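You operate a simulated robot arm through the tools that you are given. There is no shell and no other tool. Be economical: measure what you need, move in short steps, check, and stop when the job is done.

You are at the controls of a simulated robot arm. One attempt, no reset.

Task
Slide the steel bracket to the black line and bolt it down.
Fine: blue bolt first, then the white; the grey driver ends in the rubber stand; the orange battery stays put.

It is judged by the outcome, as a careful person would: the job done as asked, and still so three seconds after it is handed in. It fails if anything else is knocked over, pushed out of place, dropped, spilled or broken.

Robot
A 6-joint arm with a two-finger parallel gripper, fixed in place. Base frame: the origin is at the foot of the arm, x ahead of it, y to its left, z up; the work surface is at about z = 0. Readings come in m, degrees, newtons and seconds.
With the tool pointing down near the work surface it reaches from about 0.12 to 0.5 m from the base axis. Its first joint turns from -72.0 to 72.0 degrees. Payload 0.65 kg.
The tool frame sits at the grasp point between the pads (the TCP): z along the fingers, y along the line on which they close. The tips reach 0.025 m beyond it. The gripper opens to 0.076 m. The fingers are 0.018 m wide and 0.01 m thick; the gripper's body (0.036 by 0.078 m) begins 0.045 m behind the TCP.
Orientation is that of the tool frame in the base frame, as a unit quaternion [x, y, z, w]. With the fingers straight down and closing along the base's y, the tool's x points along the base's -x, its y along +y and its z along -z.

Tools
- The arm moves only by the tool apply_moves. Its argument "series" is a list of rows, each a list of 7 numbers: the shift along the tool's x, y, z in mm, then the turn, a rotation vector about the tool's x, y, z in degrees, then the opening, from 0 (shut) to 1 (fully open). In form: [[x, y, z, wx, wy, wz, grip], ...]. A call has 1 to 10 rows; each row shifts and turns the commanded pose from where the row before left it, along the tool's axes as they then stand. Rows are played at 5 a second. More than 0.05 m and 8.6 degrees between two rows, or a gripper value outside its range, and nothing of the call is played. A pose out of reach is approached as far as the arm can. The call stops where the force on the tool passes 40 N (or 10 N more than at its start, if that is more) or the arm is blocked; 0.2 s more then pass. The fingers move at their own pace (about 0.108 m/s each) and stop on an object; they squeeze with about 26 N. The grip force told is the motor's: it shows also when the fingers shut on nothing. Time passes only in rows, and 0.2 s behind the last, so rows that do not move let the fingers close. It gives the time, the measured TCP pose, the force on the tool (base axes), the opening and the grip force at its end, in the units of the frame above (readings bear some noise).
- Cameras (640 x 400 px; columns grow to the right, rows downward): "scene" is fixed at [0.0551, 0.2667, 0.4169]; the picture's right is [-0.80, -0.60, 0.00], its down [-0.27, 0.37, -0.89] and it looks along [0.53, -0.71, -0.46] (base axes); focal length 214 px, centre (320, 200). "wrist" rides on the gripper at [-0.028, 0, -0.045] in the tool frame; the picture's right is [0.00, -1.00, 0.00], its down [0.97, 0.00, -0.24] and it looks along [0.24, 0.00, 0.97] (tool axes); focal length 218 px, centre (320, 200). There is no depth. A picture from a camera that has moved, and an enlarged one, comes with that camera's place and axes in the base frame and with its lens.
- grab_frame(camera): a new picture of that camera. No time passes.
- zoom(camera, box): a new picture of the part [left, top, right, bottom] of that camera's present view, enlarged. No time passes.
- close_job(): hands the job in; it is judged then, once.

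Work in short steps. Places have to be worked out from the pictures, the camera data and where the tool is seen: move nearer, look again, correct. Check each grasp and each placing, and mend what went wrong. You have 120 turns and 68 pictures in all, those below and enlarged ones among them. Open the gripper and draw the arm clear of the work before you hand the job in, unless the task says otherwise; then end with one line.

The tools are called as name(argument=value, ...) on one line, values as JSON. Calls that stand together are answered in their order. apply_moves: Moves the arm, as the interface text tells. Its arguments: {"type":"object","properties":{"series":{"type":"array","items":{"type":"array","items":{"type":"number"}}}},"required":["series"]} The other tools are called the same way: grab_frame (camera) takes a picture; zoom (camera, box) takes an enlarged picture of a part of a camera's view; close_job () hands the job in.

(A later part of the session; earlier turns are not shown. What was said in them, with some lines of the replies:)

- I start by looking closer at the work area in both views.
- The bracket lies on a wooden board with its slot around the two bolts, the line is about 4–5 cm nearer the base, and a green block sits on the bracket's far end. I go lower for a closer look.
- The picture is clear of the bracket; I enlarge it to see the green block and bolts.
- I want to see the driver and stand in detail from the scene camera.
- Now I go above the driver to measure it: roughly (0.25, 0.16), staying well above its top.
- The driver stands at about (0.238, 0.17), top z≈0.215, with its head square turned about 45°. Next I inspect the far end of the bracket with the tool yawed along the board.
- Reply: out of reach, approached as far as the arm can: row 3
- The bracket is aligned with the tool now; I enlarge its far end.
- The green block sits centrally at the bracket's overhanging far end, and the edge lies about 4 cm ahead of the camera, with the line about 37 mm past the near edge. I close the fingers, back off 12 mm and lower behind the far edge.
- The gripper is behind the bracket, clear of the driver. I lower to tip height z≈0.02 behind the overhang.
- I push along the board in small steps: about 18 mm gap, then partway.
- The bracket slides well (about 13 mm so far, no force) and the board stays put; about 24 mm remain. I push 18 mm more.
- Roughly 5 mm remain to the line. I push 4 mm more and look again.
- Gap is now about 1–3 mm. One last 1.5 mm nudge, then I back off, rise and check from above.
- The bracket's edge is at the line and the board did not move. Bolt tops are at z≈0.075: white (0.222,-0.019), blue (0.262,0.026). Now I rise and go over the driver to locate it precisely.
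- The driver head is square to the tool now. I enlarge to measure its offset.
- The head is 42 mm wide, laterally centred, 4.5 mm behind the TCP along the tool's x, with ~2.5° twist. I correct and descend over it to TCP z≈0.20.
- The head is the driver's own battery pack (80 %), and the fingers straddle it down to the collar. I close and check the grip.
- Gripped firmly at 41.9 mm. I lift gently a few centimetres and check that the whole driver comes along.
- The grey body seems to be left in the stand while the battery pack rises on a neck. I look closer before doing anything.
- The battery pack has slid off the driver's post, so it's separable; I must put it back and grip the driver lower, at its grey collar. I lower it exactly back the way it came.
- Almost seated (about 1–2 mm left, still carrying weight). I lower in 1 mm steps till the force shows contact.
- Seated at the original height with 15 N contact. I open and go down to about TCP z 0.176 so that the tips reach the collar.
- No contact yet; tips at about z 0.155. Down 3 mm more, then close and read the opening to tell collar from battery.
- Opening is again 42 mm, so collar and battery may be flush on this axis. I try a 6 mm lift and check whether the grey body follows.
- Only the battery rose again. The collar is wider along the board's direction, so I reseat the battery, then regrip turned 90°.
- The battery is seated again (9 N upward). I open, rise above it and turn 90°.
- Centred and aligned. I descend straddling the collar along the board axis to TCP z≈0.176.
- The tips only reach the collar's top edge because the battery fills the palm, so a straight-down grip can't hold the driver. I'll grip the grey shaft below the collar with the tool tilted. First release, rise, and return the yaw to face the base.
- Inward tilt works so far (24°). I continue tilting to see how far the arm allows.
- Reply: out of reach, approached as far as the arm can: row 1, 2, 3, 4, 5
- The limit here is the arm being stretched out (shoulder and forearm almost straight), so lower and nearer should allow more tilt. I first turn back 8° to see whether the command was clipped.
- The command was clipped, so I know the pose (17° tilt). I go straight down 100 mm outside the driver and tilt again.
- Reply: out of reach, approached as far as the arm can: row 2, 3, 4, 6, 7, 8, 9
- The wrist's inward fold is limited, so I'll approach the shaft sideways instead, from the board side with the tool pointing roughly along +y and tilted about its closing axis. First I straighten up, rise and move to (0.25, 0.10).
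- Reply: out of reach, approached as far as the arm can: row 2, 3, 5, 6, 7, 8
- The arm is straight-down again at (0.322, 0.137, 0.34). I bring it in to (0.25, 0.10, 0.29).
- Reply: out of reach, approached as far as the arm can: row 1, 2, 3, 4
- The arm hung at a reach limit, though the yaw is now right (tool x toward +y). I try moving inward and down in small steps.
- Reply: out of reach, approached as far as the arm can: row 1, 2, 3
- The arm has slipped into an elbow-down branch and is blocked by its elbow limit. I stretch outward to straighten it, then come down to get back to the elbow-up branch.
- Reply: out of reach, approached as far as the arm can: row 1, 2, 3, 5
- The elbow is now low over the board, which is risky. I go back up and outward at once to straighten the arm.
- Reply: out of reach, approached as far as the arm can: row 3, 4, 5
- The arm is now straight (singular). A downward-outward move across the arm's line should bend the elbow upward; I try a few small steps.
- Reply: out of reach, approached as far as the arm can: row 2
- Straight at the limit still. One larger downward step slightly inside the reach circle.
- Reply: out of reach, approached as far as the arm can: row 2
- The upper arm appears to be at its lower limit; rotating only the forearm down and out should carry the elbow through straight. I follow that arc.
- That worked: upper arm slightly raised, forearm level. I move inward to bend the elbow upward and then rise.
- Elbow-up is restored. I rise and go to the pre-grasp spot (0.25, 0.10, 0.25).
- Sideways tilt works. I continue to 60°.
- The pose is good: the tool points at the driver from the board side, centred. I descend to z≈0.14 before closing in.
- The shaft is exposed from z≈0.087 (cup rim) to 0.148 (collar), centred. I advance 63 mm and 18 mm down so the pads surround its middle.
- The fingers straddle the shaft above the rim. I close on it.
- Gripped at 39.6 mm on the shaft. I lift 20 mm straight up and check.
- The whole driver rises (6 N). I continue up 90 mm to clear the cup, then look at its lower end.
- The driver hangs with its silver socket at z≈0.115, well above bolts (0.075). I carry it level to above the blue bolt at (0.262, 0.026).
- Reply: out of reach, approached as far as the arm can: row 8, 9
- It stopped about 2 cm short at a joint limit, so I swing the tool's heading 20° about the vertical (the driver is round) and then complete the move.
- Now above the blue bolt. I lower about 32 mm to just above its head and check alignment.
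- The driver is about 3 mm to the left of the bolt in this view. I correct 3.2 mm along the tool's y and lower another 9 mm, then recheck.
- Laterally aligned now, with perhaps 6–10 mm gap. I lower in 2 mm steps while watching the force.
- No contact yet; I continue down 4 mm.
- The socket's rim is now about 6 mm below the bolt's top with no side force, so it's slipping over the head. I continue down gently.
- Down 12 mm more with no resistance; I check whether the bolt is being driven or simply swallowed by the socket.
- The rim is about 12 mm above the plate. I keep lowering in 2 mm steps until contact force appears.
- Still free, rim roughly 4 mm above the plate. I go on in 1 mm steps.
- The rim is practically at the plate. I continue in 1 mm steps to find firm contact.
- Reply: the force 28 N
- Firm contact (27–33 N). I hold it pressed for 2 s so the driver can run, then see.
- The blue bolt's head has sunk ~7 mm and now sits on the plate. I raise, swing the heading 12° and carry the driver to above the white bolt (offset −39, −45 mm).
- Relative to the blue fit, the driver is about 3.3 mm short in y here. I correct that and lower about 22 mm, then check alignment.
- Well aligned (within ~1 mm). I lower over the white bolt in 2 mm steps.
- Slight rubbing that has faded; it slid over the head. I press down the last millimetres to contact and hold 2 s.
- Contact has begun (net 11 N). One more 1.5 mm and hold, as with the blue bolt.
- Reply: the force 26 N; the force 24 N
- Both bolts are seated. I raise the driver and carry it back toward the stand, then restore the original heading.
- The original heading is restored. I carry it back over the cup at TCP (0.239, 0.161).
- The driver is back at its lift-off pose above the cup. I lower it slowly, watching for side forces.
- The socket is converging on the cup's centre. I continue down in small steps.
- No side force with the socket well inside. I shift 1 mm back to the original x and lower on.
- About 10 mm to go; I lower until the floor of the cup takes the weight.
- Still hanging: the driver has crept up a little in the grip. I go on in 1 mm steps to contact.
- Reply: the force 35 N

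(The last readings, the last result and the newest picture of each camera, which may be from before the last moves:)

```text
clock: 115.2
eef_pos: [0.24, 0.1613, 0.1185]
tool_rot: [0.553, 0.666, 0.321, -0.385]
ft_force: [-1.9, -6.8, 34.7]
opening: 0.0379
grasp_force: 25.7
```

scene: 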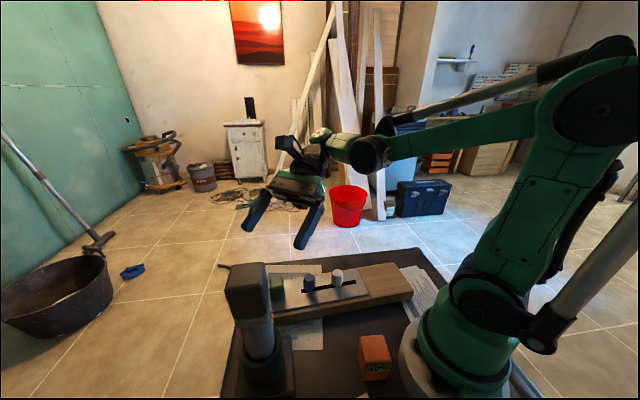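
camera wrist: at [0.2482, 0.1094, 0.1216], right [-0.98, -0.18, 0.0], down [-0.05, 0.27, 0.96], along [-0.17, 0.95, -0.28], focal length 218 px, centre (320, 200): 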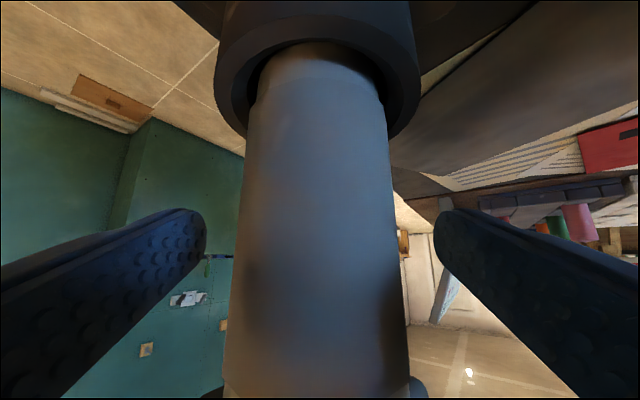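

The driver stands on the cup floor. I relieve the press by 2 mm and open slowly.

apply_moves(series=[[0.87, 0, -0.5, 0, 0, 0, 0.35], [0.6, 0, -0.35, 0, 0, 0, 0.35], [0, 0, 0, 0, 0, 0, 0.35], [0, 0, 0, 0, 0, 0, 0.55], [0, 0, 0, 0, 0, 0, 0.8], [0, 0, 0, 0, 0, 0, 1], [0, 0, 0, 0, 0, 0, 1]])

grab_frame(camera="wrist")

```text
clock: 116.8
eef_pos: [0.2408, 0.1615, 0.1199]
tool_rot: [0.554, 0.666, 0.32, -0.384]
ft_force: [0.2, 0.7, 0.9]
opening: 0.0763
grasp_force: 0.0
```

```text
3 pictures are left
camera wrist: at [0.2496, 0.1099, 0.1189], right [-0.98, -0.18, 0.0], down [-0.05, 0.27, 0.96], along [-0.17, 0.94, -0.28], focal length 218 px, centre (320, 200)
```

wrist: 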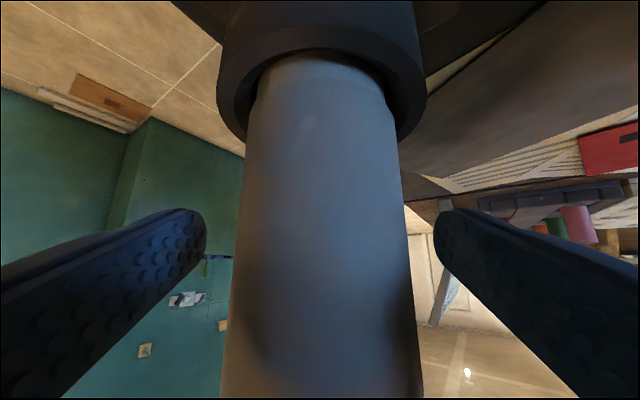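

The driver stands upright in the stand and free of the fingers. I back out the way I came in and rise.

apply_moves(series=[[-3.9, 0, -15.9, 0, 0, 0, 1], [-3.9, 0, -15.9, 0, 0, 0, 1], [-3.9, 0, -15.9, 0, 0, 0, 1], [-3.9, 0, -15.9, 0, 0, 0, 1], [17, 0, -10, 0, 0, 0, 1], [17, 0, -10, 0, 0, 0, 1], [17, 0, -10, 0, 0, 0, 1], [17, 0, -10, 0, 0, 0, 1], [17, 0, -10, 0, 0, 0, 1], [0, 0, 0, 0, 0, 0, 1]])

grab_frame(camera="scene")

```text
clock: 119.0
eef_pos: [0.2515, 0.0996, 0.2362]
tool_rot: [0.554, 0.666, 0.321, -0.384]
ft_force: [-0.5, 0.3, 0.5]
opening: 0.0759
grasp_force: 0.0
```

```text
2 pictures are left
```

scene: 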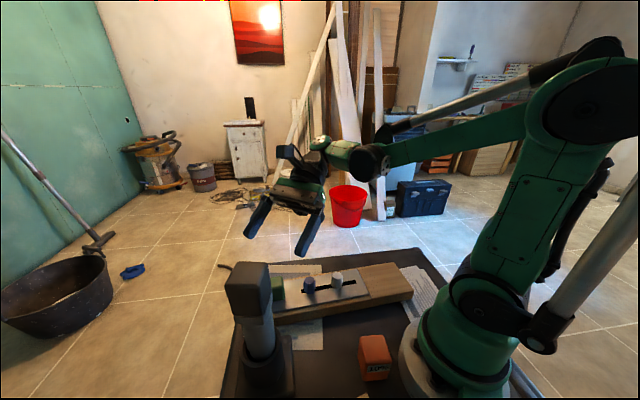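

All looks in order; one last enlarged look at the bracket edge, bolts and driver.

zoom(camera="scene", box=[220, 255, 400, 370])

zoom(camera="scene", box=[310, 245, 390, 305])

```text
3.48 times, centred on (310, 312) of scene
camera zoom: at [0.0551, 0.2667, 0.4169], right [-0.8, -0.6, 0.0], down [-0.27, 0.37, -0.89], along [0.53, -0.71, -0.46], focal length 746 px, centre (355, -191)
```

zoom: 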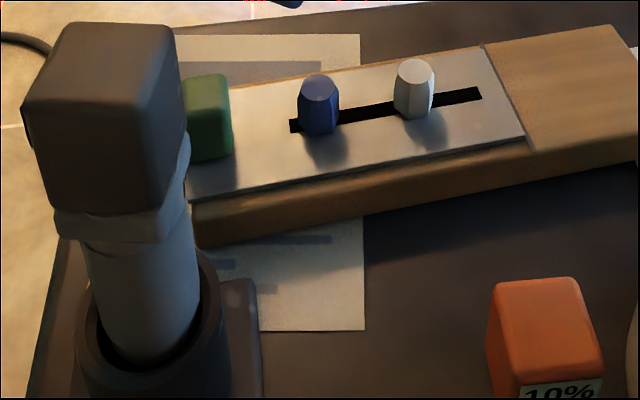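

```text
6.67 times, centred on (350, 275) of scene
camera zoom: at [0.0551, 0.2667, 0.4169], right [-0.8, -0.6, 0.0], down [-0.27, 0.37, -0.89], along [0.53, -0.71, -0.46], focal length 1430 px, centre (120, -300)
```

zoom: 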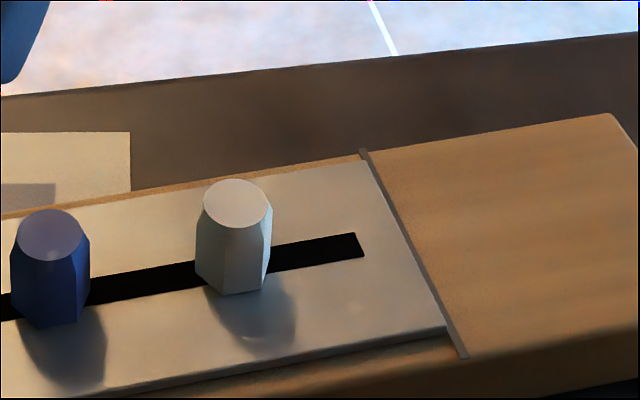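

The bracket edge sits at the line, both bolts are seated, and the driver with its battery is in the stand. The orange battery hasn't moved and the arm is clear, so I hand in.

close_job()

```text
The job is handed in.
```

The bracket is at the black line and bolted down, blue bolt first and then white; the grey driver is back in the rubber stand with its battery on, and the orange battery was never touched.
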